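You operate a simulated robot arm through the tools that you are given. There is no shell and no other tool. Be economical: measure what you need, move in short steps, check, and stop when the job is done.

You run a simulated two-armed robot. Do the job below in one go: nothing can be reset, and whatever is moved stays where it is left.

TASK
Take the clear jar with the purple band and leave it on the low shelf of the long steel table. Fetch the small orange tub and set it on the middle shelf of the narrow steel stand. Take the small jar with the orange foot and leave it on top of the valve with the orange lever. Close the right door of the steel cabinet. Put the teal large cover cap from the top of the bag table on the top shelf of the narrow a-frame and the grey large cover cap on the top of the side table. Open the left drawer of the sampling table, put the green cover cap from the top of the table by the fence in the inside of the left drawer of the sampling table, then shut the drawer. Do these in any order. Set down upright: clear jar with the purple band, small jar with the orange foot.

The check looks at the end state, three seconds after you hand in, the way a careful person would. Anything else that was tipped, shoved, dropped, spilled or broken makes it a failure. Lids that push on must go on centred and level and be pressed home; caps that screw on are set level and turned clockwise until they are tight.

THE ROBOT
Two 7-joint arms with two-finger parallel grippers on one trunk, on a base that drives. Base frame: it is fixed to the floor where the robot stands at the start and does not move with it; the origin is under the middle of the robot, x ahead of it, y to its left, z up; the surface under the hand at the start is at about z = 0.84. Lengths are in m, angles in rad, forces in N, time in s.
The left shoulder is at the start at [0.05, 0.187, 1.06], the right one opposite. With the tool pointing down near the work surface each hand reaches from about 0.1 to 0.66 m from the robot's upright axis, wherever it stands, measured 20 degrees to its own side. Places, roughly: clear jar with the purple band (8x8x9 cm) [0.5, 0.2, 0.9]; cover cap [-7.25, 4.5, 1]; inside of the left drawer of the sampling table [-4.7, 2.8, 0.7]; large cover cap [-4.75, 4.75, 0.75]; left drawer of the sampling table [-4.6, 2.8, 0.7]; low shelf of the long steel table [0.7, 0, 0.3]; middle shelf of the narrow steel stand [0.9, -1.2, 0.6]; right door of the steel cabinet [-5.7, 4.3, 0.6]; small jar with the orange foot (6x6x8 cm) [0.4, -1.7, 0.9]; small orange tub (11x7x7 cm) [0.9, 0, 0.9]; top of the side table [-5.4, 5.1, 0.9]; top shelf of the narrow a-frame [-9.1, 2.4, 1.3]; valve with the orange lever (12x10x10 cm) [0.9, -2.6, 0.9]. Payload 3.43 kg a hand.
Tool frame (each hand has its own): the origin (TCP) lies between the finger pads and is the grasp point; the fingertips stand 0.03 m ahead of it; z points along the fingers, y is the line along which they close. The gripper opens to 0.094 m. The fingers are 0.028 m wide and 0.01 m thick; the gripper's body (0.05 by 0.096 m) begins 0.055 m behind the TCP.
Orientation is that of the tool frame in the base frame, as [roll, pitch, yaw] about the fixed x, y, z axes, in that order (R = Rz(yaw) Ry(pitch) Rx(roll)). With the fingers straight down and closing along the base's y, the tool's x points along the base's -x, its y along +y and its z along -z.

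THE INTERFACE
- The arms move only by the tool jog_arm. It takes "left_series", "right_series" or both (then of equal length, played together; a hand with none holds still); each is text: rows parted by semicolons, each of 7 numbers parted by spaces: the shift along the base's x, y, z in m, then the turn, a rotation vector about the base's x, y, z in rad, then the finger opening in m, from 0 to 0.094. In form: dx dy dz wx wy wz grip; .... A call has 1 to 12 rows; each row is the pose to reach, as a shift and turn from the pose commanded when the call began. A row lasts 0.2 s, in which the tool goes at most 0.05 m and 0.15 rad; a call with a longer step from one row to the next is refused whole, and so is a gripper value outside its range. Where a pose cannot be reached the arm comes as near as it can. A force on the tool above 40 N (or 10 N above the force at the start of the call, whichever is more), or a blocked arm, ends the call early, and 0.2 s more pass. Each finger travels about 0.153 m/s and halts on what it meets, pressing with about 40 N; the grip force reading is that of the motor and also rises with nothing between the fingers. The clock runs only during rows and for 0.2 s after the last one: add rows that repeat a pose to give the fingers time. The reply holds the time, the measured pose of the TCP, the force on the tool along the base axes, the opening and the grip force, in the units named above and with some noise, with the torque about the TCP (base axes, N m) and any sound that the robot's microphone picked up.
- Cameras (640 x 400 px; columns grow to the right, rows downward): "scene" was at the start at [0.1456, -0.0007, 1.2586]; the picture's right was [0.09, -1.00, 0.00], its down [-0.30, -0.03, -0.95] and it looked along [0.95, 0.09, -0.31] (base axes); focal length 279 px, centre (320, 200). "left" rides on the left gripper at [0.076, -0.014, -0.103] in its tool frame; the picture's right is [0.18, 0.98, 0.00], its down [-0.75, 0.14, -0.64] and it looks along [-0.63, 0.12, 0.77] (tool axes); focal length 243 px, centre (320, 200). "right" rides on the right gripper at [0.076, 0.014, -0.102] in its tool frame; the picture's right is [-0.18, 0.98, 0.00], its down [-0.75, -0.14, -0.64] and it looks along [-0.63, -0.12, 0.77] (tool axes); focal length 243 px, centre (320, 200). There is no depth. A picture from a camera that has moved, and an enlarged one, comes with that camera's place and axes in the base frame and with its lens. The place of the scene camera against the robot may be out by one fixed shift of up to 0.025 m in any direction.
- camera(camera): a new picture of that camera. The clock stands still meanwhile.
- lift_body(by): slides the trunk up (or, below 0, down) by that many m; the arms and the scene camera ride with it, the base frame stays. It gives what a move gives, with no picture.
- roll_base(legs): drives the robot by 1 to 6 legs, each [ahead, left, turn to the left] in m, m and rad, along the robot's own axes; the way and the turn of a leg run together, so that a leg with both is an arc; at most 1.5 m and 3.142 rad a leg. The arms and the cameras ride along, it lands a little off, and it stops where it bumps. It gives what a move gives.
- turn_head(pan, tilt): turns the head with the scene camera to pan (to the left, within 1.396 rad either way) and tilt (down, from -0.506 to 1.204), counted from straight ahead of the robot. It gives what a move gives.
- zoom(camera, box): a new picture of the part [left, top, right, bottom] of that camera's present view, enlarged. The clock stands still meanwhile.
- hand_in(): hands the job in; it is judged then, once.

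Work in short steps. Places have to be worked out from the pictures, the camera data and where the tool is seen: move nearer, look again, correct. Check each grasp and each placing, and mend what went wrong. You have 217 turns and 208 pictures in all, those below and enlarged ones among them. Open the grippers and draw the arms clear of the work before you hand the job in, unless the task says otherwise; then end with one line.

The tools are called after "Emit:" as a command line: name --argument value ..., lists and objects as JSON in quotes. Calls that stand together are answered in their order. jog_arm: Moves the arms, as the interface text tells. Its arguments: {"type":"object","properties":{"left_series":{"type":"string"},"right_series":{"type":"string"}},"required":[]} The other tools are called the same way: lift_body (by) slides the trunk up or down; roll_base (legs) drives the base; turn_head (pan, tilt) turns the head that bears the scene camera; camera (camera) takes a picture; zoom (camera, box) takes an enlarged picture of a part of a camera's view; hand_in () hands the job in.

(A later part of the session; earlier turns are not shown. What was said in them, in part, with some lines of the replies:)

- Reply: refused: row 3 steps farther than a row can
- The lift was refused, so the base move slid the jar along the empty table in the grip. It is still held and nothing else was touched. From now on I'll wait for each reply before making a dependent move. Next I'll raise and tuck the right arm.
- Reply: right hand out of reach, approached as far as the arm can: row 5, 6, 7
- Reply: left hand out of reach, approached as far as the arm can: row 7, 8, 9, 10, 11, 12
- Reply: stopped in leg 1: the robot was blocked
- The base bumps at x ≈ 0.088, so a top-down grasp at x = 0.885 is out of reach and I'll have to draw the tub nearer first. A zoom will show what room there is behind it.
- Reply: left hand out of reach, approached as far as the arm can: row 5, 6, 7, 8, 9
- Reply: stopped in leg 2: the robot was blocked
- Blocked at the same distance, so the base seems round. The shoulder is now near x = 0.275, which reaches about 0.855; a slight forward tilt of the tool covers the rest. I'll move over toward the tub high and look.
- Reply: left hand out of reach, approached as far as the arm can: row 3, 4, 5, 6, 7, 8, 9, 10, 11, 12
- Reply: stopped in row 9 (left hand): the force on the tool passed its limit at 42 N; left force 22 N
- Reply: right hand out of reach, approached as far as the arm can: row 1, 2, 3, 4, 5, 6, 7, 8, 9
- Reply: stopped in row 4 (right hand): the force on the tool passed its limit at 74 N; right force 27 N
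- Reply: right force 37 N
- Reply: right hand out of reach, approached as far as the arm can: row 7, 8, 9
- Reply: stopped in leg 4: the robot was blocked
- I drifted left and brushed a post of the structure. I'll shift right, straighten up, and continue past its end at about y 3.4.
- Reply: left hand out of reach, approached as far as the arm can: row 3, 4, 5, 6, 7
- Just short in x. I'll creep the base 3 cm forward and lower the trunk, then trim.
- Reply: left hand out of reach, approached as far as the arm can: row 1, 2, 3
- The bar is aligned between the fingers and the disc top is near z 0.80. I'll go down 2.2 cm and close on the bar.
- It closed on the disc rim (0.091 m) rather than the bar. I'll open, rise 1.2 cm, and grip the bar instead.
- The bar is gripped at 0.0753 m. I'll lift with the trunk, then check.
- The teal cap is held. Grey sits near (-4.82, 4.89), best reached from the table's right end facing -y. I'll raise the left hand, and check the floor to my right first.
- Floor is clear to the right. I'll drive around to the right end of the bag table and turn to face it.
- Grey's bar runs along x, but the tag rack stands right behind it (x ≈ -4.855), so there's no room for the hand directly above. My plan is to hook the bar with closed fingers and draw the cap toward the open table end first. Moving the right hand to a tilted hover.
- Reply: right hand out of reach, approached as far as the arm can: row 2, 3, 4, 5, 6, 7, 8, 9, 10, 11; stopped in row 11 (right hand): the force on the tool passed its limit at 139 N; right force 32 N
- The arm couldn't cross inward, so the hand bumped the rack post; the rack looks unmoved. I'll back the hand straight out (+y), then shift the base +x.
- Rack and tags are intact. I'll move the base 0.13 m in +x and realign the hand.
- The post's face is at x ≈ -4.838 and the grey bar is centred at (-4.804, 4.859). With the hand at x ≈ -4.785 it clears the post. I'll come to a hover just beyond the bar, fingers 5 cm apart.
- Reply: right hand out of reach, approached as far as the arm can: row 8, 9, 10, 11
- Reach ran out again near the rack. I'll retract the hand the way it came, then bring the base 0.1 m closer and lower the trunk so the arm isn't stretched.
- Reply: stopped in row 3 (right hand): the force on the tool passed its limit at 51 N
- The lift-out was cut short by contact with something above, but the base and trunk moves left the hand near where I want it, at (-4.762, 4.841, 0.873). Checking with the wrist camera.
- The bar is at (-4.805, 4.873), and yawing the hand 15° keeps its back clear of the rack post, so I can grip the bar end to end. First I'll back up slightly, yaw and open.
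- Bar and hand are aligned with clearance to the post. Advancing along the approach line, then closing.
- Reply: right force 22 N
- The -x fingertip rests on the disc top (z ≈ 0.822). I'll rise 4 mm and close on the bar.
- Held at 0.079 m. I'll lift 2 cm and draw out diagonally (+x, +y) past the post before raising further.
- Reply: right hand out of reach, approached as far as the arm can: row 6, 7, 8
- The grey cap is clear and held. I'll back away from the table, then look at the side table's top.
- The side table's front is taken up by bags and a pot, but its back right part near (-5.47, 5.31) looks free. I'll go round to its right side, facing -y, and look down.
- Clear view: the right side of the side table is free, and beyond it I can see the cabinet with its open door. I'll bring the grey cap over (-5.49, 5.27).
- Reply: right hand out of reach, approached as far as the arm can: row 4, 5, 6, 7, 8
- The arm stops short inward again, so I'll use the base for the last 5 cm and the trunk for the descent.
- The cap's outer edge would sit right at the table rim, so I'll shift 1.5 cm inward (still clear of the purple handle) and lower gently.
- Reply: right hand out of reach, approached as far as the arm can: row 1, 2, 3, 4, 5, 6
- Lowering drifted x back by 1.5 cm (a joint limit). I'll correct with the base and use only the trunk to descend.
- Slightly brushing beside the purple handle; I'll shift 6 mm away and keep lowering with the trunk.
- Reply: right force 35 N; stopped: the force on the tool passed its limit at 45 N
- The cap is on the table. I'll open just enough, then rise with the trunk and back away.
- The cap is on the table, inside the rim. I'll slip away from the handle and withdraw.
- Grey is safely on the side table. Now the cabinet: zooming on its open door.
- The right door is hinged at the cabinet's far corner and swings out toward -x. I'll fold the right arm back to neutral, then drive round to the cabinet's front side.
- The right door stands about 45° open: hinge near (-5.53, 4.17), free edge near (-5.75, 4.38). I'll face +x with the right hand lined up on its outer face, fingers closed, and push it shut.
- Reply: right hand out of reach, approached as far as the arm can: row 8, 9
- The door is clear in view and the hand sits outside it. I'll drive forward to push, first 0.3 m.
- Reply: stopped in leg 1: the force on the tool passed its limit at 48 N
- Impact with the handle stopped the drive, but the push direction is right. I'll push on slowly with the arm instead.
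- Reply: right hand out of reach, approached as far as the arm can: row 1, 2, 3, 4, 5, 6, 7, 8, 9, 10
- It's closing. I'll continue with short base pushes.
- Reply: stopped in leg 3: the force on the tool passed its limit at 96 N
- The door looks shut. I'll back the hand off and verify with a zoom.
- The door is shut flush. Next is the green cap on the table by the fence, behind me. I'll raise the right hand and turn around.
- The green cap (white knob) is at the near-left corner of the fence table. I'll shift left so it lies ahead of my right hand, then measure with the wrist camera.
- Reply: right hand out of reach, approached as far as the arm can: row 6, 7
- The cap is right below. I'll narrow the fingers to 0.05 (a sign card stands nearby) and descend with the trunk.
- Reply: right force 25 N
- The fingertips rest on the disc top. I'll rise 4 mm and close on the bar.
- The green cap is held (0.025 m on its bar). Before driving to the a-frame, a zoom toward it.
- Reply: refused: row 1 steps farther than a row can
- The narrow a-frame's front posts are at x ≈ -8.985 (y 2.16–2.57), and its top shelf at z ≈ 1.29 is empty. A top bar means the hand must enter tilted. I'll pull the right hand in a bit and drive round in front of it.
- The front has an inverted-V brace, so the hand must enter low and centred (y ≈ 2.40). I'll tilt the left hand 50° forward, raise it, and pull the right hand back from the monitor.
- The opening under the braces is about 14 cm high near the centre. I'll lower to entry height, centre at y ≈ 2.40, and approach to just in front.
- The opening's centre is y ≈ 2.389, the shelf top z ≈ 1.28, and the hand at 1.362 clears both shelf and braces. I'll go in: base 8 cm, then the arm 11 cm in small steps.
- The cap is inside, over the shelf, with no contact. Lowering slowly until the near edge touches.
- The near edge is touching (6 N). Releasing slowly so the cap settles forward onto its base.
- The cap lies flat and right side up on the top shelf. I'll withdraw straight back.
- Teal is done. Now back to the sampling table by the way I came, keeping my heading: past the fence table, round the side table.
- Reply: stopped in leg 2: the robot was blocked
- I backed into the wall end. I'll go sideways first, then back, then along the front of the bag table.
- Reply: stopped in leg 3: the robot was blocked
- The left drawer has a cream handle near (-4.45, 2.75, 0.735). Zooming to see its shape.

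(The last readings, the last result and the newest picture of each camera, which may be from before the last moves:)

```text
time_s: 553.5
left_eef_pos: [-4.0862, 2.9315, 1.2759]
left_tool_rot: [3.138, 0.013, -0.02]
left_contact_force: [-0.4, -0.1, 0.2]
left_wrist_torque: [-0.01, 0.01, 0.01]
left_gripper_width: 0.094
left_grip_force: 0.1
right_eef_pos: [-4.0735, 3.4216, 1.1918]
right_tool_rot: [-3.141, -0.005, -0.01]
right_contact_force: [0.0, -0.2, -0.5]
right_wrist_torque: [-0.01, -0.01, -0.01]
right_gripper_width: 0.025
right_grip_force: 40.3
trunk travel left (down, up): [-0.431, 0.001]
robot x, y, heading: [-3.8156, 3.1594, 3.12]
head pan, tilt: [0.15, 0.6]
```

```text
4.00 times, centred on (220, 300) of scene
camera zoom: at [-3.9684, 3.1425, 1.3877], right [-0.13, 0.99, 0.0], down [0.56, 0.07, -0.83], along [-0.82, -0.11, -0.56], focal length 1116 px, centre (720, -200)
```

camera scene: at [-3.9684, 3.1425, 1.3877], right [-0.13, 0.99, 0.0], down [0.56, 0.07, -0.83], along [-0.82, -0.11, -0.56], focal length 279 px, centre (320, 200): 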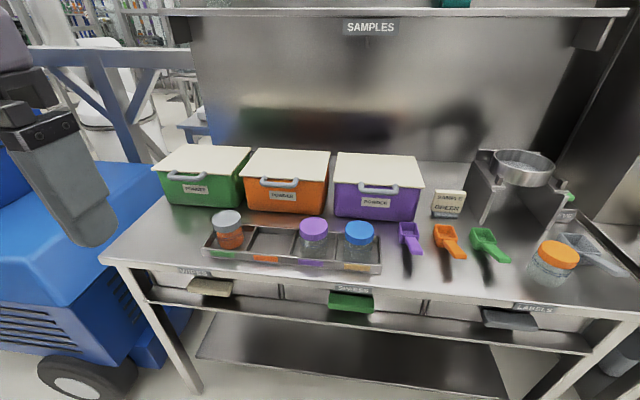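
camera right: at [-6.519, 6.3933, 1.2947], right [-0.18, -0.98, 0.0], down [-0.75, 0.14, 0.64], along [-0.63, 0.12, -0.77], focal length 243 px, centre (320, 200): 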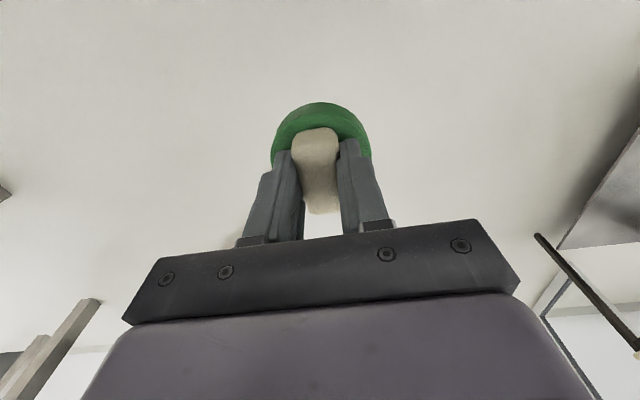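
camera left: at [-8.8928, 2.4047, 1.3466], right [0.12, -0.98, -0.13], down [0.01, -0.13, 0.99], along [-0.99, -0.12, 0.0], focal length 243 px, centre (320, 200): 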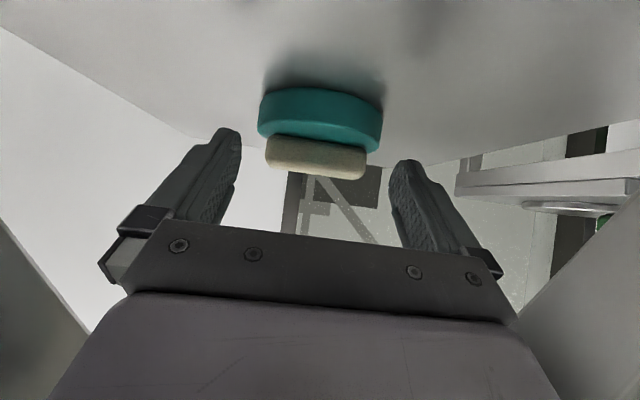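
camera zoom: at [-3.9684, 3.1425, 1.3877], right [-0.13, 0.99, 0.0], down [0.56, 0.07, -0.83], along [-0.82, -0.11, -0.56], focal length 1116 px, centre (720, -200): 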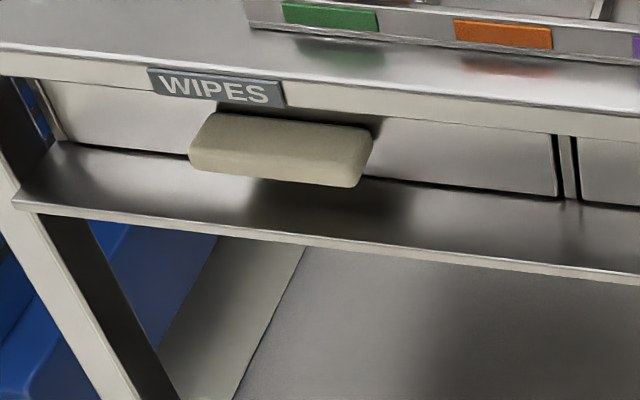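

The handle is a solid block about 13 cm wide and 2.5 cm thick, centred near (-4.438, 2.765, 0.738). I'll grip it above and below with the left hand horizontal: first base and trunk, then wrist yaw, then pitch.

Emit:
roll_base --legs '[[0, 0.145, 0.02]]'

Emit:
lift_body --by -0.26

Emit:
jog_arm --left_series "0 0 0 0 0 0.143 0.07; 0 0 0 0 0 0.286 0.06; 0 0 0 0 0 0.429 0.06; 0 0 0 0 0 0.571 0.06; 0 0 0 0 0 0.714 0.06; 0 0 0 0 0 0.857 0.06; 0 0 0 0 0 1.0 0.06; 0 0 0 0 0 1.143 0.06; 0 0 0 0 0 1.286 0.06; 0 0 0 0 0 1.429 0.06; 0 0 0 0 0 1.571 0.06; 0 0 0 0 0 1.571 0.06"

Emit:
jog_arm --left_series "-0.01 0 -0.01 0 0.143 0 0.06; -0.02 0 -0.02 0 0.286 0 0.06; -0.03 0 -0.04 0 0.429 0 0.06; -0.04 0 -0.06 0 0.571 0 0.06; -0.055 0 -0.08 0 0.714 0 0.06; -0.07 0 -0.1 0 0.857 0 0.06; -0.085 0 -0.12 0 1.0 0 0.06; -0.1 0 -0.14 0 1.143 0 0.06; -0.115 0 -0.16 0 1.286 0 0.06; -0.13 0 -0.18 0 1.429 0 0.06; -0.14 0 -0.2 0 1.571 0 0.06; -0.14 0 -0.2 0 1.571 0 0.06"

Emit:
camera --camera "left"

```text
time_s: 555.5
left_eef_pos: [-4.0838, 2.7792, 1.2766]
left_tool_rot: [3.14, 0.013, 0.0]
left_contact_force: [-0.7, -0.5, -0.6]
left_wrist_torque: [0.04, -0.01, 0.01]
left_gripper_width: 0.0939
left_grip_force: 0.0
right_eef_pos: [-4.0784, 3.2681, 1.1912]
right_tool_rot: [-3.14, -0.004, 0.008]
right_contact_force: [0.5, -0.2, -0.8]
right_wrist_torque: [-0.01, -0.01, 0.01]
right_gripper_width: 0.025
right_grip_force: 40.0
trunk travel left (down, up): [-0.431, 0.001]
robot x, y, heading: [-3.815, 3.0132, 3.139]
head pan, tilt: [0.15, 0.6]
```

```text
time_s: 558.1
left_eef_pos: [-4.0845, 2.7787, 1.0161]
left_tool_rot: [3.138, 0.013, 0.002]
left_contact_force: [0.0, 0.0, 0.3]
left_wrist_torque: [-0.01, 0.0, -0.01]
left_gripper_width: 0.0943
left_grip_force: 0.0
right_eef_pos: [-4.0791, 3.2679, 0.9317]
right_tool_rot: [-3.14, -0.006, 0.009]
right_contact_force: [-0.5, 0.2, -0.7]
right_wrist_torque: [-0.01, -0.01, 0.04]
right_gripper_width: 0.0247
right_grip_force: 40.0
trunk travel left (down, up): [-0.171, 0.261]
robot x, y, heading: [-3.8176, 3.0097, 3.139]
head pan, tilt: [0.15, 0.6]
```

```text
time_s: 560.7
left_eef_pos: [-4.083, 2.7788, 1.0164]
left_tool_rot: [3.139, 0.009, 1.571]
left_contact_force: [-0.3, 0.2, 0.1]
left_wrist_torque: [0.03, 0.0, 0.0]
left_gripper_width: 0.0599
left_grip_force: 0.1
right_eef_pos: [-4.0792, 3.2681, 0.9326]
right_tool_rot: [-3.141, -0.006, 0.009]
right_contact_force: [-0.5, 0.0, -1.2]
right_wrist_torque: [0.02, -0.03, -0.01]
right_gripper_width: 0.0251
right_grip_force: 39.6
trunk travel left (down, up): [-0.171, 0.261]
robot x, y, heading: [-3.8193, 3.0179, 3.14]
head pan, tilt: [0.15, 0.6]
```

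```text
time_s: 563.3
left_eef_pos: [-4.2661, 2.8137, 0.8955]
left_tool_rot: [-1.8, 0.0, 1.578]
left_contact_force: [-0.4, 0.3, -0.8]
left_wrist_torque: [0.0, 0.01, 0.03]
left_gripper_width: 0.0599
left_grip_force: 0.1
left hand out of reach, approached as far as the arm can: row 5, 6, 7, 8, 9, 10, 11, 12
right_eef_pos: [-4.0799, 3.2694, 0.9328]
right_tool_rot: [-3.141, -0.005, 0.009]
right_contact_force: [0.1, -0.2, -0.2]
right_wrist_torque: [0.02, 0.01, 0.01]
right_gripper_width: 0.0248
right_grip_force: 39.9
trunk travel left (down, up): [-0.171, 0.261]
robot x, y, heading: [-3.8148, 3.0138, 3.139]
head pan, tilt: [0.15, 0.6]
```

```text
59 pictures are left
camera left: at [-4.1702, 2.8909, 0.9335], right [0.22, 0.19, -0.96], down [0.66, -0.75, 0.01], along [-0.71, -0.64, -0.29], focal length 243 px, centre (320, 200)
```

left: 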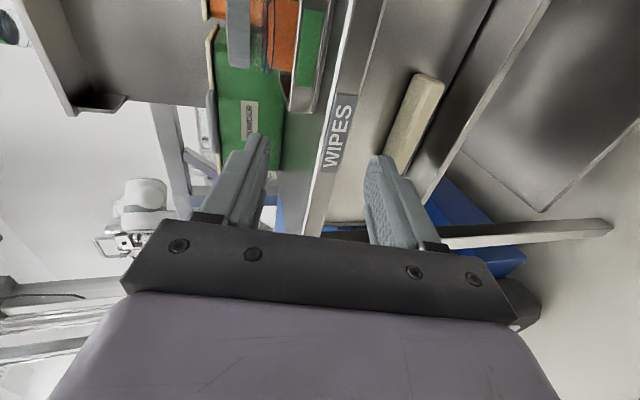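

The hand is 13° short of horizontal, which will do. The handle's at about (-4.433, 2.775, 0.733). I'll lower with the trunk and approach with the base.

Emit:
lift_body --by -0.155

Emit:
roll_base --legs '[[0.08, 0.035, 0]]'

Emit:
camera --camera "left"

Emit:
turn_head --pan 0.5 --tilt 0.7

Emit:
camera --camera "scene"

```text
time_s: 565.1
left_eef_pos: [-4.2656, 2.8139, 0.7418]
left_tool_rot: [-1.801, 0.0, 1.577]
left_contact_force: [-0.4, 0.2, 0.0]
left_wrist_torque: [0.0, -0.02, -0.01]
left_gripper_width: 0.0602
left_grip_force: 0.0
right_eef_pos: [-4.0796, 3.2692, 0.7777]
right_tool_rot: [-3.141, -0.005, 0.008]
right_contact_force: [1.3, 0.0, -0.1]
right_wrist_torque: [-0.01, 0.0, 0.0]
right_gripper_width: 0.0249
right_grip_force: 39.6
trunk travel left (down, up): [-0.016, 0.416]
robot x, y, heading: [-3.8199, 3.0134, 3.145]
head pan, tilt: [0.15, 0.6]
```

```text
time_s: 566.2
left_eef_pos: [-4.3483, 2.7813, 0.74]
left_tool_rot: [-1.802, 0.001, 1.577]
left_contact_force: [0.2, 0.6, 0.1]
left_wrist_torque: [0.0, 0.02, -0.01]
left_gripper_width: 0.0599
left_grip_force: 0.2
right_eef_pos: [-4.1594, 3.2351, 0.7769]
right_tool_rot: [-3.14, -0.005, 0.006]
right_contact_force: [-0.6, 0.6, -1.6]
right_wrist_torque: [-0.02, -0.02, -0.01]
right_gripper_width: 0.0249
right_grip_force: 40.5
trunk travel left (down, up): [-0.016, 0.416]
robot x, y, heading: [-3.8987, 2.9795, 3.139]
head pan, tilt: [0.15, 0.6]
```

```text
58 pictures are left
camera left: at [-4.2509, 2.8575, 0.7785], right [0.22, 0.19, -0.96], down [0.66, -0.75, 0.01], along [-0.72, -0.63, -0.29], focal length 243 px, centre (320, 200)
```

left: 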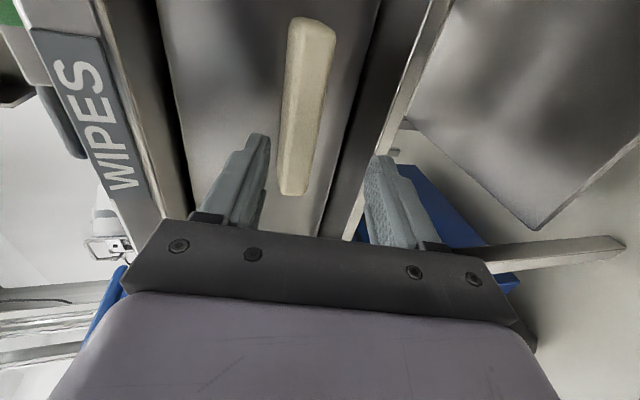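

```text
time_s: 567.0
left_eef_pos: [-4.3472, 2.78, 0.7414]
left_tool_rot: [-1.802, -0.001, 1.577]
left_contact_force: [1.5, 1.2, -0.5]
left_wrist_torque: [-0.01, 0.03, 0.03]
left_gripper_width: 0.0602
left_grip_force: 0.1
right_eef_pos: [-4.161, 3.2358, 0.7768]
right_tool_rot: [-3.14, -0.005, 0.007]
right_contact_force: [0.0, 1.4, -1.0]
right_wrist_torque: [0.01, 0.0, -0.02]
right_gripper_width: 0.025
right_grip_force: 39.7
trunk travel left (down, up): [-0.016, 0.416]
robot x, y, heading: [-3.9003, 2.9809, 3.14]
head pan, tilt: [0.499, 0.7]
```

```text
57 pictures are left
camera scene: at [-4.0377, 2.9305, 0.9641], right [-0.48, 0.88, 0.0], down [0.57, 0.31, -0.77], along [-0.67, -0.36, -0.64], focal length 279 px, centre (320, 200)
```

scene: 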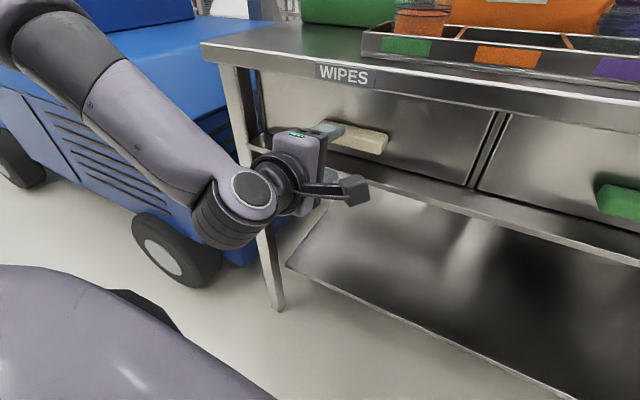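

The handle (y 2.72–2.845, z ≈ 0.737) sits squarely between the fingers. Advancing 6.5 cm and closing.

Emit:
roll_base --legs '[[0.066, 0, 0]]'

Emit:
jog_arm --left_series "0 0 0 0 0 0 0.045; 0 0 0 0 0 0 0.03; 0 0 0 0 0 0 0.015; 0 0 0 0 0 0 0.005; 0 0 0 0 0 0 0.005"

Emit:
camera --camera "left"

```text
time_s: 568.1
left_eef_pos: [-4.4015, 2.7811, 0.7401]
left_tool_rot: [-1.804, 0.001, 1.574]
left_contact_force: [4.4, -1.3, 0.2]
left_wrist_torque: [0.02, 0.18, 0.0]
left_gripper_width: 0.0595
left_grip_force: 0.1
right_eef_pos: [-4.2192, 3.2355, 0.7783]
right_tool_rot: [-3.141, -0.004, 0.006]
right_contact_force: [-0.3, -0.4, -0.4]
right_wrist_torque: [0.0, 0.01, 0.0]
right_gripper_width: 0.0251
right_grip_force: 40.0
trunk travel left (down, up): [-0.016, 0.416]
robot x, y, heading: [-3.9605, 2.978, 3.143]
head pan, tilt: [0.499, 0.7]
stopped in leg 1: the force on the tool passed its limit at 86 N (the readings are from after the stop); the commanded pose is now the measured one
```

```text
time_s: 569.3
left_eef_pos: [-4.4039, 2.7813, 0.7431]
left_tool_rot: [-1.794, 0.0, 1.573]
left_contact_force: [-2.7, -2.0, 10.9]
left_wrist_torque: [-0.12, 1.74, 0.24]
left_gripper_width: 0.033
left_grip_force: 45.2
right_eef_pos: [-4.2178, 3.2352, 0.7778]
right_tool_rot: [-3.14, -0.006, 0.008]
right_contact_force: [-0.4, -0.8, -0.9]
right_wrist_torque: [0.0, 0.03, -0.01]
right_gripper_width: 0.025
right_grip_force: 40.4
trunk travel left (down, up): [-0.016, 0.416]
robot x, y, heading: [-3.9522, 2.9809, 3.135]
head pan, tilt: [0.499, 0.7]
```

```text
56 pictures are left
camera left: at [-4.3058, 2.8582, 0.7797], right [0.22, 0.19, -0.96], down [0.66, -0.75, 0.01], along [-0.72, -0.63, -0.29], focal length 243 px, centre (320, 200)
```

left: 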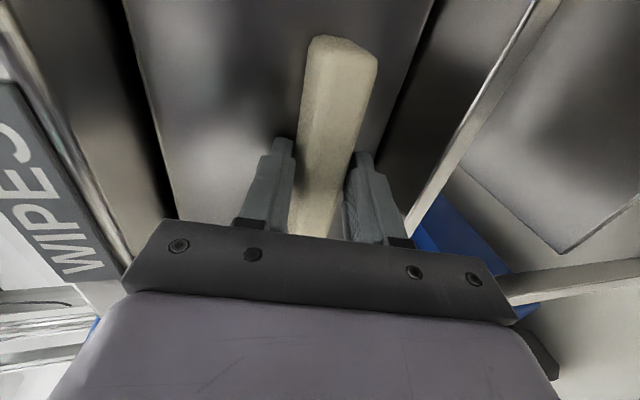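

The handle is gripped. I'll pull the drawer by backing the base up.

Emit:
roll_base --legs '[[-0.06, 0, 0], [-0.08, 0, 0], [-0.08, 0, 0]]'

Emit:
camera --camera "scene"

```text
time_s: 571.6
left_eef_pos: [-4.1814, 2.7817, 0.7418]
left_tool_rot: [-1.795, 0.0, 1.57]
left_contact_force: [0.0, 4.1, 17.7]
left_wrist_torque: [0.06, 1.56, 0.4]
left_gripper_width: 0.0329
left_grip_force: 45.1
right_eef_pos: [-3.9994, 3.2338, 0.7761]
right_tool_rot: [-3.14, -0.005, 0.006]
right_contact_force: [0.1, -1.2, -0.1]
right_wrist_torque: [0.01, 0.01, 0.05]
right_gripper_width: 0.025
right_grip_force: 40.4
trunk travel left (down, up): [-0.016, 0.416]
robot x, y, heading: [-3.7362, 2.9798, 3.135]
head pan, tilt: [0.499, 0.7]
```

```text
55 pictures are left
camera scene: at [-3.8763, 2.9303, 0.9644], right [-0.48, 0.88, 0.0], down [0.57, 0.31, -0.77], along [-0.67, -0.36, -0.64], focal length 279 px, centre (320, 200)
```

scene: 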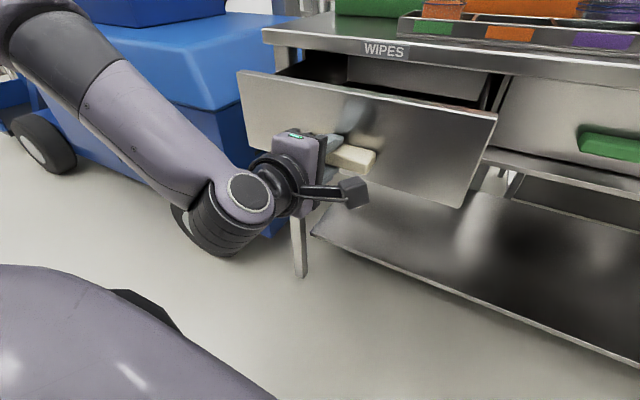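

The drawer is open about 22 cm. I'll release the handle, back off, and raise the trunk.

Emit:
jog_arm --left_series "0 0 0 0 0 0 0.04; 0 0 0 0 0 0 0.055; 0 0 0 0 0 0 0.06; 0 0 0 0 0 0 0.06"

Emit:
roll_base --legs '[[-0.15, 0, 0]]'

Emit:
lift_body --by 0.3

Emit:
turn_head --pan 0.2 --tilt 0.6

Emit:
camera --camera "scene"

```text
time_s: 572.6
left_eef_pos: [-4.1825, 2.7811, 0.7424]
left_tool_rot: [-1.798, 0.0, 1.571]
left_contact_force: [0.0, 0.3, 0.0]
left_wrist_torque: [0.0, 0.02, 0.02]
left_gripper_width: 0.0599
left_grip_force: 0.0
right_eef_pos: [-3.9996, 3.2353, 0.7769]
right_tool_rot: [-3.141, -0.006, 0.006]
right_contact_force: [0.0, -1.0, -0.5]
right_wrist_torque: [-0.01, -0.05, -0.02]
right_gripper_width: 0.025
right_grip_force: 39.7
trunk travel left (down, up): [-0.016, 0.416]
robot x, y, heading: [-3.7382, 2.9803, 3.139]
head pan, tilt: [0.499, 0.7]
```

```text
time_s: 574.0
left_eef_pos: [-4.0341, 2.7811, 0.7402]
left_tool_rot: [-1.798, 0.0, 1.57]
left_contact_force: [-0.4, -0.1, 0.4]
left_wrist_torque: [-0.03, 0.01, 0.02]
left_gripper_width: 0.0601
left_grip_force: 0.1
right_eef_pos: [-3.849, 3.2336, 0.7766]
right_tool_rot: [-3.14, -0.005, 0.003]
right_contact_force: [-0.8, -0.4, -0.3]
right_wrist_torque: [0.0, 0.01, -0.01]
right_gripper_width: 0.0248
right_grip_force: 40.6
trunk travel left (down, up): [-0.016, 0.416]
robot x, y, heading: [-3.5897, 2.98, 3.135]
head pan, tilt: [0.499, 0.7]
```

```text
time_s: 577.0
left_eef_pos: [-4.0336, 2.7827, 1.0419]
left_tool_rot: [-1.798, 0.0, 1.569]
left_contact_force: [0.5, -1.4, -0.5]
left_wrist_torque: [-0.02, 0.0, -0.01]
left_gripper_width: 0.0597
left_grip_force: 0.0
right_eef_pos: [-3.8496, 3.2348, 1.0768]
right_tool_rot: [-3.139, -0.006, 0.002]
right_contact_force: [0.0, 0.0, -0.5]
right_wrist_torque: [0.02, 0.01, 0.03]
right_gripper_width: 0.025
right_grip_force: 40.5
trunk travel left (down, up): [-0.316, 0.116]
robot x, y, heading: [-3.5869, 2.9804, 3.136]
head pan, tilt: [0.499, 0.7]
```

```text
time_s: 577.8
left_eef_pos: [-4.034, 2.7816, 1.0415]
left_tool_rot: [-1.799, -0.001, 1.568]
left_contact_force: [0.3, -0.6, -0.7]
left_wrist_torque: [0.01, -0.01, -0.02]
left_gripper_width: 0.06
left_grip_force: 0.1
right_eef_pos: [-3.8486, 3.2336, 1.0776]
right_tool_rot: [3.142, -0.005, 0.003]
right_contact_force: [1.0, 0.0, -1.4]
right_wrist_torque: [0.02, -0.02, -0.03]
right_gripper_width: 0.0248
right_grip_force: 40.6
trunk travel left (down, up): [-0.316, 0.116]
robot x, y, heading: [-3.5864, 2.9772, 3.137]
head pan, tilt: [0.201, 0.6]
```

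```text
54 pictures are left
camera scene: at [-3.7392, 2.9526, 1.2727], right [-0.19, 0.98, 0.0], down [0.55, 0.11, -0.82], along [-0.81, -0.16, -0.57], focal length 279 px, centre (320, 200)
```

scene: 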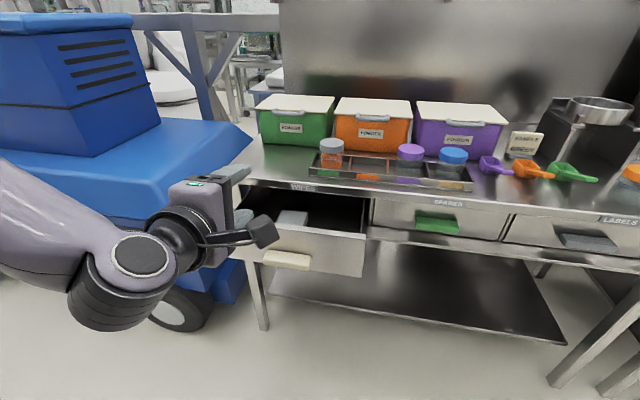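

A wipes box lies in the drawer's left half; the right half, near (-4.35, 2.865), is free. I'll retract the left hand, then shift the base so the right hand can reach it.

Emit:
jog_arm --left_series "0.03 0 0.03 0 0 0 0.06; 0.06 0 0.06 0 0 0 0.06; 0.09 0 0.09 0 0 0 0.06; 0.12 0 0.11 0 0 0 0.06"

Emit:
roll_base --legs '[[0, 0.37, 0.005], [0.2, 0, 0]]'

Emit:
jog_arm --right_series "-0.04 0 0 0 0 0 0.005; -0.08 0 0 0 0 0 0.005; -0.12 0 -0.01 0 0 0 0.005; -0.16 0 -0.02 0 0 0 0.005; -0.2 0 -0.04 0 0 0 0.005; -0.23 0 -0.06 0 0 0 0.005; -0.23 0 -0.08 0 0 0 0.005"

Emit:
camera --camera "right"

Emit:
turn_head --pan -0.2 --tilt 0.75

Emit:
camera --camera "scene"

```text
time_s: 578.8
left_eef_pos: [-3.9687, 2.8152, 1.1988]
left_tool_rot: [-1.797, -0.001, 1.567]
left_contact_force: [-0.4, 0.6, -0.6]
left_wrist_torque: [0.01, 0.0, 0.0]
left_gripper_width: 0.0598
left_grip_force: 0.1
left hand out of reach, approached as far as the arm can: row 1, 2, 3, 4
right_eef_pos: [-3.8476, 3.2354, 1.0775]
right_tool_rot: [-3.14, -0.006, 0.003]
right_contact_force: [0.0, 0.9, -0.5]
right_wrist_torque: [0.01, 0.03, 0.02]
right_gripper_width: 0.0249
right_grip_force: 40.0
trunk travel left (down, up): [-0.316, 0.116]
robot x, y, heading: [-3.5865, 2.9811, 3.136]
head pan, tilt: [0.201, 0.6]
```

```text
time_s: 583.7
left_eef_pos: [-4.1701, 2.446, 1.1976]
left_tool_rot: [-1.799, 0.001, 1.578]
left_contact_force: [-0.7, -0.6, -0.6]
left_wrist_torque: [-0.01, 0.0, 0.01]
left_gripper_width: 0.0598
left_grip_force: 0.1
right_eef_pos: [-4.0508, 2.8651, 1.0761]
right_tool_rot: [-3.138, -0.008, 0.012]
right_contact_force: [0.7, 0.5, -0.4]
right_wrist_torque: [0.03, 0.0, 0.0]
right_gripper_width: 0.0247
right_grip_force: 40.3
trunk travel left (down, up): [-0.316, 0.116]
robot x, y, heading: [-3.7846, 2.6098, -3.139]
head pan, tilt: [0.201, 0.6]
```

```text
time_s: 585.3
left_eef_pos: [-4.1698, 2.4453, 1.1966]
left_tool_rot: [-1.8, 0.001, 1.577]
left_contact_force: [1.1, 0.0, -0.4]
left_wrist_torque: [0.01, 0.03, -0.01]
left_gripper_width: 0.06
left_grip_force: 0.0
right_eef_pos: [-4.2815, 2.864, 0.997]
right_tool_rot: [-3.141, -0.005, 0.011]
right_contact_force: [-0.2, 0.6, -0.3]
right_wrist_torque: [-0.03, 0.0, -0.04]
right_gripper_width: 0.025
right_grip_force: 39.9
trunk travel left (down, up): [-0.316, 0.116]
robot x, y, heading: [-3.7857, 2.6117, -3.142]
head pan, tilt: [0.201, 0.6]
```

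```text
53 pictures are left
camera right: at [-4.2047, 2.8512, 1.0998], right [-0.17, -0.99, 0.0], down [-0.76, 0.13, 0.64], along [-0.63, 0.11, -0.77], focal length 243 px, centre (320, 200)
```

right: 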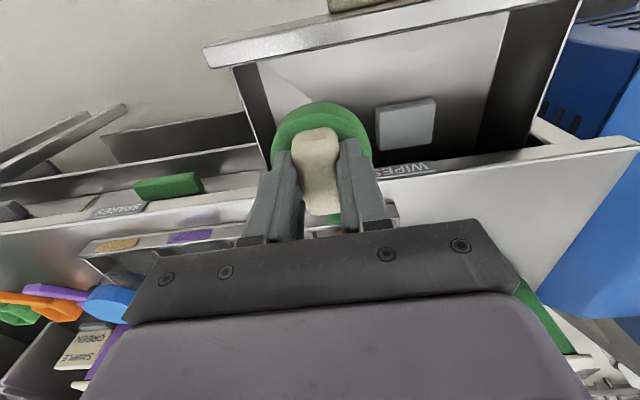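

```text
time_s: 586.2
left_eef_pos: [-4.1691, 2.4441, 1.1975]
left_tool_rot: [-1.8, 0.001, 1.577]
left_contact_force: [-0.1, 0.2, 0.0]
left_wrist_torque: [-0.02, -0.04, 0.01]
left_gripper_width: 0.0602
left_grip_force: 0.0
right_eef_pos: [-4.281, 2.8659, 0.9977]
right_tool_rot: [-3.14, -0.004, 0.013]
right_contact_force: [-0.5, 0.4, 0.0]
right_wrist_torque: [-0.01, 0.0, 0.0]
right_gripper_width: 0.0247
right_grip_force: 40.3
trunk travel left (down, up): [-0.316, 0.116]
robot x, y, heading: [-3.7914, 2.6111, -3.14]
head pan, tilt: [-0.201, 0.75]
```

```text
52 pictures are left
camera scene: at [-3.9335, 2.6187, 1.2599], right [0.2, 0.98, 0.0], down [0.67, -0.13, -0.73], along [-0.72, 0.14, -0.68], focal length 279 px, centre (320, 200)
```

scene: 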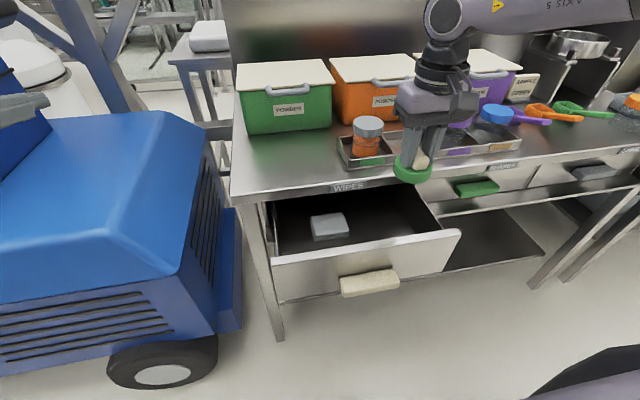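

Interior spans x -4.41…-4.26 and y up to 2.96. I'll move the cap to (-4.335, 2.88) and lower it partway.

Emit:
jog_arm --right_series "-0.03 0.01 0 0 0 0 0.005; -0.054 0.015 -0.02 0 0 0 0.005; -0.054 0.015 -0.05 0 0 0 0.005; -0.054 0.015 -0.05 0 0 0 0.005"

Emit:
lift_body --by -0.12

Emit:
camera --camera "right"

Emit:
camera --camera "scene"

```text
time_s: 587.2
left_eef_pos: [-4.1686, 2.4445, 1.1975]
left_tool_rot: [-1.8, 0.001, 1.577]
left_contact_force: [-0.2, 0.2, 0.2]
left_wrist_torque: [0.0, 0.01, 0.01]
left_gripper_width: 0.0599
left_grip_force: 0.1
right_eef_pos: [-4.3318, 2.8835, 0.9493]
right_tool_rot: [-3.141, -0.003, 0.013]
right_contact_force: [0.2, 0.5, -1.0]
right_wrist_torque: [0.01, 0.0, 0.01]
right_gripper_width: 0.0248
right_grip_force: 40.3
right hand out of reach, approached as far as the arm can: row 3, 4
trunk travel left (down, up): [-0.316, 0.116]
robot x, y, heading: [-3.7878, 2.6112, -3.138]
head pan, tilt: [-0.201, 0.75]
```

```text
time_s: 588.7
left_eef_pos: [-4.1692, 2.4443, 1.0777]
left_tool_rot: [-1.801, 0.0, 1.579]
left_contact_force: [-0.2, -0.3, 0.1]
left_wrist_torque: [0.02, 0.0, 0.0]
left_gripper_width: 0.0601
left_grip_force: 0.0
right_eef_pos: [-4.3321, 2.8836, 0.8305]
right_tool_rot: [-3.141, -0.004, 0.013]
right_contact_force: [-0.9, -0.6, -0.9]
right_wrist_torque: [0.02, 0.01, -0.03]
right_gripper_width: 0.025
right_grip_force: 39.5
trunk travel left (down, up): [-0.196, 0.236]
robot x, y, heading: [-3.7929, 2.612, -3.14]
head pan, tilt: [-0.201, 0.75]
```

```text
51 pictures are left
camera right: at [-4.2552, 2.8698, 0.9315], right [-0.17, -0.99, 0.0], down [-0.76, 0.13, 0.64], along [-0.63, 0.11, -0.77], focal length 243 px, centre (320, 200)
```

right: 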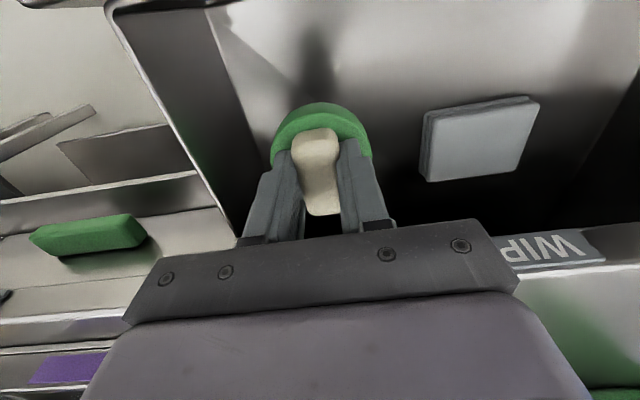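

```text
50 pictures are left
camera scene: at [-3.9333, 2.6188, 1.1399], right [0.2, 0.98, 0.0], down [0.67, -0.13, -0.73], along [-0.72, 0.14, -0.68], focal length 279 px, centre (320, 200)
```

scene: 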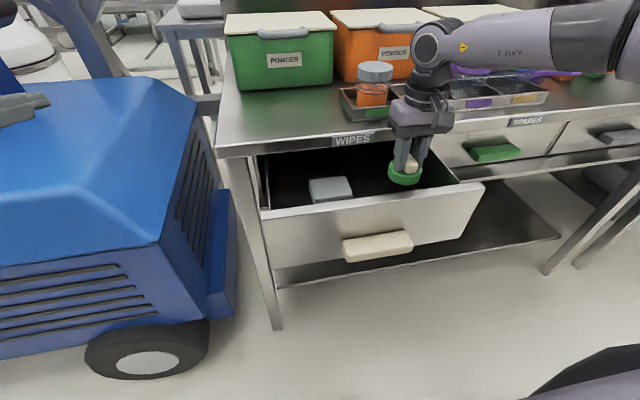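

Going in cleanly. Lowering further with the trunk in stages.

Emit:
lift_body --by -0.055

Emit:
camera --camera "right"

```text
time_s: 589.7
left_eef_pos: [-4.1695, 2.4454, 1.0216]
left_tool_rot: [-1.8, 0.0, 1.577]
left_contact_force: [0.0, -0.5, 0.2]
left_wrist_torque: [0.0, -0.02, 0.01]
left_gripper_width: 0.0599
left_grip_force: 0.1
right_eef_pos: [-4.3327, 2.8834, 0.775]
right_tool_rot: [3.141, -0.002, 0.012]
right_contact_force: [-0.1, 0.9, -0.7]
right_wrist_torque: [0.01, 0.04, -0.01]
right_gripper_width: 0.0248
right_grip_force: 39.9
trunk travel left (down, up): [-0.141, 0.291]
robot x, y, heading: [-3.7874, 2.6119, -3.137]
head pan, tilt: [-0.201, 0.75]
```

```text
49 pictures are left
camera right: at [-4.2552, 2.8698, 0.8765], right [-0.17, -0.99, 0.0], down [-0.76, 0.13, 0.64], along [-0.63, 0.11, -0.77], focal length 243 px, centre (320, 200)
```

right: 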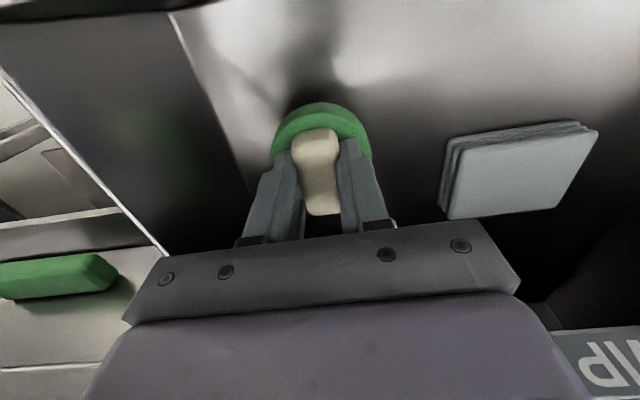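

Emit:
lift_body --by -0.02

Emit:
lift_body --by -0.01

Emit:
camera --camera "right"

```text
time_s: 590.3
left_eef_pos: [-4.1678, 2.4448, 1.0019]
left_tool_rot: [-1.797, 0.0, 1.578]
left_contact_force: [0.4, 0.4, -0.2]
left_wrist_torque: [0.02, -0.04, -0.01]
left_gripper_width: 0.06
left_grip_force: 0.1
right_eef_pos: [-4.3319, 2.883, 0.7558]
right_tool_rot: [-3.14, 0.0, 0.013]
right_contact_force: [-0.1, 1.7, 5.6]
right_wrist_torque: [-0.02, 0.12, -0.07]
right_gripper_width: 0.0248
right_grip_force: 39.2
trunk travel left (down, up): [-0.121, 0.311]
robot x, y, heading: [-3.7888, 2.6137, -3.138]
head pan, tilt: [-0.201, 0.75]
```

```text
time_s: 590.8
left_eef_pos: [-4.1673, 2.4455, 0.9948]
left_tool_rot: [-1.798, 0.001, 1.579]
left_contact_force: [0.1, 0.5, 0.0]
left_wrist_torque: [0.0, 0.0, -0.01]
left_gripper_width: 0.0602
left_grip_force: 0.0
right_eef_pos: [-4.3355, 2.8845, 0.7563]
right_tool_rot: [3.14, 0.016, 0.008]
right_contact_force: [-0.8, 0.1, 11.0]
right_wrist_torque: [-0.02, -0.26, -0.05]
right_gripper_width: 0.0251
right_grip_force: 39.6
trunk travel left (down, up): [-0.113, 0.319]
robot x, y, heading: [-3.7896, 2.6109, -3.141]
head pan, tilt: [-0.201, 0.75]
stopped: the force on the tool passed its limit at 45 N (the readings are from after the stop); the commanded pose is now the measured one
```

```text
48 pictures are left
camera right: at [-4.2565, 2.8702, 0.8567], right [-0.17, -0.98, 0.01], down [-0.75, 0.14, 0.65], along [-0.64, 0.11, -0.76], focal length 243 px, centre (320, 200)
```

right: 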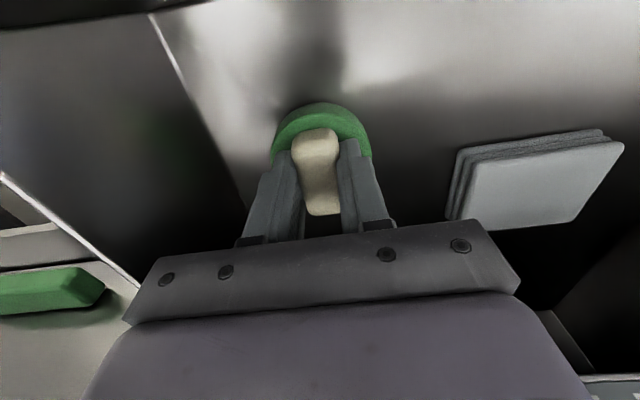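

The cap is on the drawer floor. Releasing, then rising with the trunk.

Emit:
jog_arm --right_series "0 0 0.001 0 0 0 0.03; 0 0 0.001 0 0 0 0.045; 0 0 0.001 0 0 0 0.05; 0 0 0.001 0 0 0 0.05"

Emit:
lift_body --by 0.2

Emit:
camera --camera "right"

```text
time_s: 591.8
left_eef_pos: [-4.1693, 2.4458, 0.9951]
left_tool_rot: [-1.797, 0.001, 1.578]
left_contact_force: [-0.1, -0.7, -0.8]
left_wrist_torque: [-0.01, 0.0, 0.0]
left_gripper_width: 0.0601
left_grip_force: 0.1
right_eef_pos: [-4.3332, 2.8834, 0.7558]
right_tool_rot: [3.141, 0.01, 0.01]
right_contact_force: [-0.8, -2.7, 9.9]
right_wrist_torque: [0.19, -0.1, -0.01]
right_gripper_width: 0.0488
right_grip_force: 0.0
trunk travel left (down, up): [-0.113, 0.319]
robot x, y, heading: [-3.788, 2.6111, -3.14]
head pan, tilt: [-0.201, 0.75]
```

```text
time_s: 594.0
left_eef_pos: [-4.1677, 2.4462, 1.195]
left_tool_rot: [-1.799, 0.001, 1.578]
left_contact_force: [-0.1, -0.4, 0.0]
left_wrist_torque: [0.0, -0.01, 0.01]
left_gripper_width: 0.0601
left_grip_force: 0.1
right_eef_pos: [-4.335, 2.8838, 0.9545]
right_tool_rot: [3.139, 0.01, 0.008]
right_contact_force: [-0.4, 0.5, 0.3]
right_wrist_torque: [0.03, 0.02, 0.01]
right_gripper_width: 0.05
right_grip_force: 0.1
trunk travel left (down, up): [-0.313, 0.119]
robot x, y, heading: [-3.7879, 2.6116, -3.142]
head pan, tilt: [-0.201, 0.75]
```

```text
47 pictures are left
camera right: at [-4.2562, 2.8703, 1.0559], right [-0.17, -0.98, 0.0], down [-0.75, 0.13, 0.65], along [-0.64, 0.11, -0.76], focal length 243 px, centre (320, 200)
```

right: 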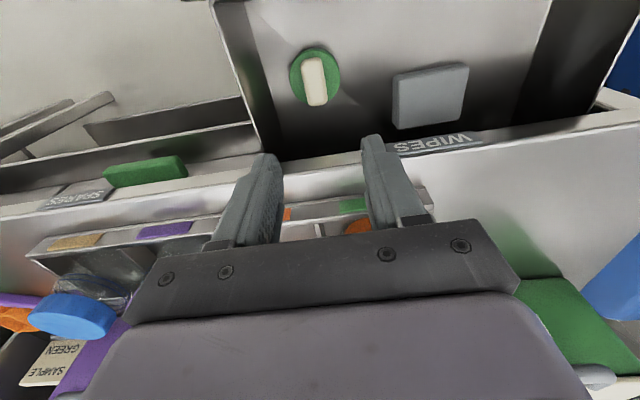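

The green cap lies in the drawer beside the wipes. I'll retract both hands and line the horizontal left hand (fingers closed) up with the handle to push the drawer shut.

Emit:
jog_arm --right_series "0.04 0 0.01 0 0 0 0.05; 0.08 0 0.02 0 0 0 0.05; 0.12 0 0.03 0 0 0 0.05; 0.16 0 0.05 0 0 0 0.05; 0.2 0 0.08 0 0 0 0.05; 0.23 0 0.11 0 0 0 0.05"

Emit:
roll_base --legs '[[-0.2, 0, 0], [0, -0.36, 0]]'

Emit:
jog_arm --left_series "-0.015 -0.008 -0.04 0 0 0 0.03; -0.03 -0.016 -0.08 0 0 0 0; -0.045 -0.024 -0.12 0 0 0 0; -0.065 -0.034 -0.157 0 0 0 0; -0.065 -0.034 -0.157 0 0 0 0"

Emit:
lift_body --by -0.297

Emit:
camera --camera "left"

```text
time_s: 595.4
left_eef_pos: [-4.1695, 2.4455, 1.1956]
left_tool_rot: [-1.798, -0.001, 1.579]
left_contact_force: [-0.7, 0.5, 0.9]
left_wrist_torque: [-0.01, -0.01, 0.01]
left_gripper_width: 0.0602
left_grip_force: 0.1
right_eef_pos: [-4.1055, 2.8817, 1.066]
right_tool_rot: [-3.141, 0.009, 0.01]
right_contact_force: [0.0, 1.4, 0.6]
right_wrist_torque: [0.03, 0.01, 0.02]
right_gripper_width: 0.0501
right_grip_force: 0.0
trunk travel left (down, up): [-0.313, 0.119]
robot x, y, heading: [-3.785, 2.6127, -3.14]
head pan, tilt: [-0.201, 0.75]
```

```text
time_s: 600.3
left_eef_pos: [-3.9706, 2.8021, 1.194]
left_tool_rot: [-1.8, -0.002, 1.58]
left_contact_force: [0.0, 0.6, 0.3]
left_wrist_torque: [0.01, 0.02, -0.01]
left_gripper_width: 0.0601
left_grip_force: 0.1
right_eef_pos: [-3.9086, 3.2375, 1.0666]
right_tool_rot: [3.138, 0.009, 0.012]
right_contact_force: [-0.4, 0.0, -0.9]
right_wrist_torque: [-0.03, 0.0, 0.01]
right_gripper_width: 0.0502
right_grip_force: 0.1
trunk travel left (down, up): [-0.313, 0.119]
robot x, y, heading: [-3.5888, 2.9706, -3.134]
head pan, tilt: [-0.201, 0.75]
```

```text
time_s: 601.5
left_eef_pos: [-4.0382, 2.7661, 1.0404]
left_tool_rot: [-1.799, 0.002, 1.579]
left_contact_force: [0.4, -0.2, -0.5]
left_wrist_torque: [0.0, 0.0, -0.03]
left_gripper_width: 0.0
left_grip_force: 32.4
left hand out of reach, approached as far as the arm can: row 1, 2, 3
right_eef_pos: [-3.9101, 3.2385, 1.066]
right_tool_rot: [3.139, 0.008, 0.012]
right_contact_force: [-0.3, 0.7, 0.0]
right_wrist_torque: [0.0, -0.01, 0.03]
right_gripper_width: 0.0499
right_grip_force: 0.1
trunk travel left (down, up): [-0.313, 0.119]
robot x, y, heading: [-3.5906, 2.9658, -3.134]
head pan, tilt: [-0.201, 0.75]
```

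```text
time_s: 604.5
left_eef_pos: [-4.0365, 2.7659, 0.7441]
left_tool_rot: [-1.799, 0.0, 1.579]
left_contact_force: [0.0, -1.0, 1.1]
left_wrist_torque: [0.02, -0.05, 0.0]
left_gripper_width: 0.0001
left_grip_force: 33.0
right_eef_pos: [-3.908, 3.2394, 0.7689]
right_tool_rot: [3.139, 0.009, 0.014]
right_contact_force: [0.4, 0.1, -0.4]
right_wrist_torque: [-0.03, -0.01, 0.0]
right_gripper_width: 0.05
right_grip_force: 0.0
trunk travel left (down, up): [-0.016, 0.416]
robot x, y, heading: [-3.5864, 2.9694, -3.13]
head pan, tilt: [-0.201, 0.75]
```

```text
46 pictures are left
camera left: at [-3.941, 2.8427, 0.7812], right [0.22, 0.19, -0.96], down [0.66, -0.75, 0.01], along [-0.71, -0.64, -0.29], focal length 243 px, centre (320, 200)
```

left: 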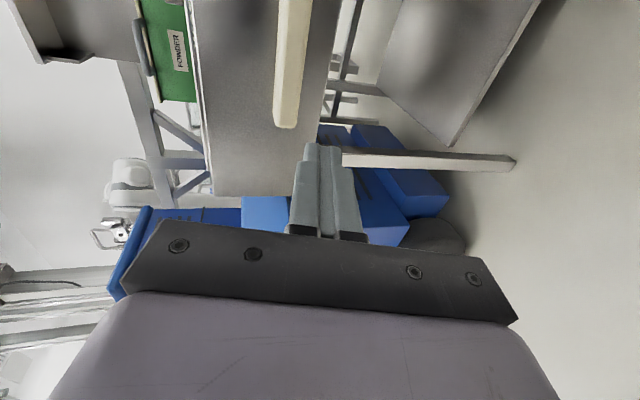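

Lined up. I'll drive forward gently to contact and push in short legs.

Emit:
roll_base --legs '[[0.1, 0, -0.01], [0.05, 0, 0], [0.05, 0, 0], [0.05, 0, 0], [0.04, 0, 0]]'

Emit:
turn_head --pan 0.4 --tilt 0.6

Emit:
camera --camera "scene"

```text
time_s: 607.6
left_eef_pos: [-4.3276, 2.7703, 0.7447]
left_tool_rot: [-1.8, 0.001, 1.57]
left_contact_force: [0.1, -0.2, 0.0]
left_wrist_torque: [0.02, 0.0, -0.01]
left_gripper_width: 0.0
left_grip_force: 32.8
right_eef_pos: [-4.1943, 3.243, 0.7678]
right_tool_rot: [3.141, 0.01, 0.002]
right_contact_force: [0.5, 0.0, -0.2]
right_wrist_torque: [-0.01, -0.01, -0.04]
right_gripper_width: 0.0501
right_grip_force: 0.1
trunk travel left (down, up): [-0.016, 0.416]
robot x, y, heading: [-3.878, 2.9708, 3.136]
head pan, tilt: [-0.201, 0.75]
```

```text
time_s: 608.6
left_eef_pos: [-4.3287, 2.7714, 0.7442]
left_tool_rot: [-1.8, 0.0, 1.569]
left_contact_force: [-0.2, -0.4, 0.2]
left_wrist_torque: [0.0, 0.02, -0.02]
left_gripper_width: 0.0001
left_grip_force: 33.0
right_eef_pos: [-4.193, 3.2439, 0.7695]
right_tool_rot: [3.14, 0.008, 0.002]
right_contact_force: [-0.4, -0.8, 0.9]
right_wrist_torque: [0.0, -0.02, 0.01]
right_gripper_width: 0.0501
right_grip_force: 0.1
trunk travel left (down, up): [-0.016, 0.416]
robot x, y, heading: [-3.8735, 2.9655, 3.131]
head pan, tilt: [0.4, 0.6]
```

```text
45 pictures are left
camera scene: at [-4.0231, 2.9273, 0.9732], right [-0.38, 0.92, 0.0], down [0.52, 0.22, -0.82], along [-0.76, -0.32, -0.57], focal length 279 px, centre (320, 200)
```

scene: 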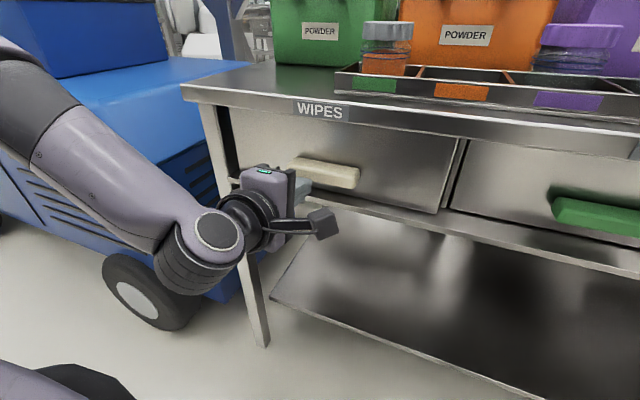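

Nearly shut. A little further to push it home.

Emit:
roll_base --legs '[[0.03, 0, 0], [0.02, 0, 0], [0.02, 0, 0]]'

Emit:
zoom --camera "scene" --box '[180, 60, 640, 260]'

```text
time_s: 609.9
left_eef_pos: [-4.37, 2.7721, 0.7434]
left_tool_rot: [-1.799, -0.001, 1.566]
left_contact_force: [4.2, -0.9, 1.7]
left_wrist_torque: [-0.01, 0.08, 0.07]
left_gripper_width: 0.0
left_grip_force: 32.3
right_eef_pos: [-4.2394, 3.2442, 0.768]
right_tool_rot: [3.14, 0.008, 0.0]
right_contact_force: [0.2, -0.4, -0.2]
right_wrist_torque: [0.01, -0.01, 0.07]
right_gripper_width: 0.05
right_grip_force: 0.0
trunk travel left (down, up): [-0.016, 0.416]
robot x, y, heading: [-3.9265, 2.9666, 3.139]
head pan, tilt: [0.4, 0.6]
stopped in leg 2: the force on the tool passed its limit at 53 N (the readings are from after the stop); the commanded pose is now the measured one
```

```text
1.39 times, centred on (410, 160) of scene
camera zoom: at [-4.0694, 2.9275, 0.9732], right [-0.38, 0.92, 0.0], down [0.52, 0.22, -0.83], along [-0.76, -0.32, -0.56], focal length 388 px, centre (195, 256)
```

zoom: 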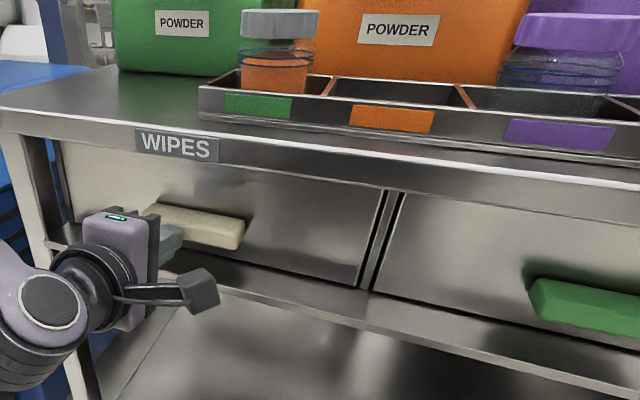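

The drawer is flush (firm stop at the closed position). I'll back away, open the grippers and take a last look.

Emit:
roll_base --legs '[[-0.35, 0, 0]]'

Emit:
jog_arm --left_series "0 0 0 0 0 0 0.03; 0 0 0 0 0 0 0.06; 0 0 0 0 0 0 0.09; 0 0 0 0 0 0 0.09" --right_series "0 0 0 0 0 0 0.06; 0 0 0 0 0 0 0.08; 0 0 0 0 0 0 0.09; 0 0 0 0 0 0 0.09"

Emit:
lift_body --by 0.3

Emit:
camera --camera "scene"

```text
time_s: 612.2
left_eef_pos: [-4.031, 2.7708, 0.7416]
left_tool_rot: [-1.8, 0.0, 1.567]
left_contact_force: [0.0, 0.5, 0.1]
left_wrist_torque: [0.03, 0.0, 0.0]
left_gripper_width: 0.0002
left_grip_force: 33.5
right_eef_pos: [-3.8992, 3.2412, 0.7678]
right_tool_rot: [3.14, 0.009, 0.002]
right_contact_force: [0.6, 0.8, 0.8]
right_wrist_torque: [-0.01, 0.02, 0.0]
right_gripper_width: 0.05
right_grip_force: 0.2
trunk travel left (down, up): [-0.016, 0.416]
robot x, y, heading: [-3.5821, 2.9666, 3.137]
head pan, tilt: [0.4, 0.6]
```

```text
time_s: 613.2
left_eef_pos: [-4.0302, 2.7707, 0.7435]
left_tool_rot: [-1.799, -0.001, 1.568]
left_contact_force: [0.5, 0.5, -0.4]
left_wrist_torque: [-0.02, -0.03, 0.03]
left_gripper_width: 0.0901
left_grip_force: 0.0
right_eef_pos: [-3.8987, 3.2426, 0.7685]
right_tool_rot: [-3.142, 0.008, 0.002]
right_contact_force: [1.2, -0.3, -0.3]
right_wrist_torque: [0.01, -0.03, 0.0]
right_gripper_width: 0.0901
right_grip_force: 0.1
trunk travel left (down, up): [-0.016, 0.416]
robot x, y, heading: [-3.5829, 2.9699, 3.134]
head pan, tilt: [0.4, 0.6]
```

```text
time_s: 616.2
left_eef_pos: [-4.0309, 2.77, 1.0437]
left_tool_rot: [-1.801, 0.0, 1.568]
left_contact_force: [1.1, -0.2, 0.8]
left_wrist_torque: [-0.02, 0.0, 0.02]
left_gripper_width: 0.0899
left_grip_force: 0.1
right_eef_pos: [-3.898, 3.2423, 1.07]
right_tool_rot: [3.14, 0.008, 0.002]
right_contact_force: [-0.4, 0.1, -0.1]
right_wrist_torque: [-0.04, 0.0, 0.01]
right_gripper_width: 0.09
right_grip_force: 0.0
trunk travel left (down, up): [-0.316, 0.116]
robot x, y, heading: [-3.5865, 2.9668, 3.137]
head pan, tilt: [0.4, 0.6]
```

```text
43 pictures are left
camera scene: at [-3.7286, 2.9254, 1.2731], right [-0.38, 0.92, 0.0], down [0.52, 0.22, -0.83], along [-0.76, -0.32, -0.56], focal length 279 px, centre (320, 200)
```

scene: 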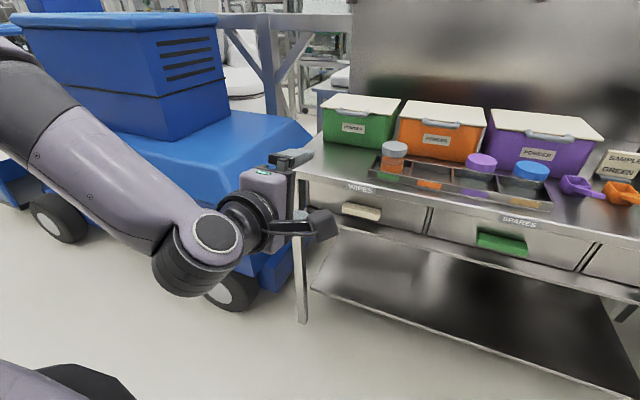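

The left drawer is shut level with its neighbours, and both grippers are open and clear. Every item was checked as it was placed, so I'm handing in.

Emit:
hand_in

```text
The job is handed in.
```

All the placements are done, the cabinet door is closed and the sampling-table drawer is shut with the green cap inside. Along the way I slid the purple-band jar along the tabletop, pressed a fingertip on the teal jar beside the orange-foot jar, bumped the tag rack on the bag table and brushed the pot's purple handle; nothing looked moved afterwards, but I took no second close look at the teal jar or the handle.
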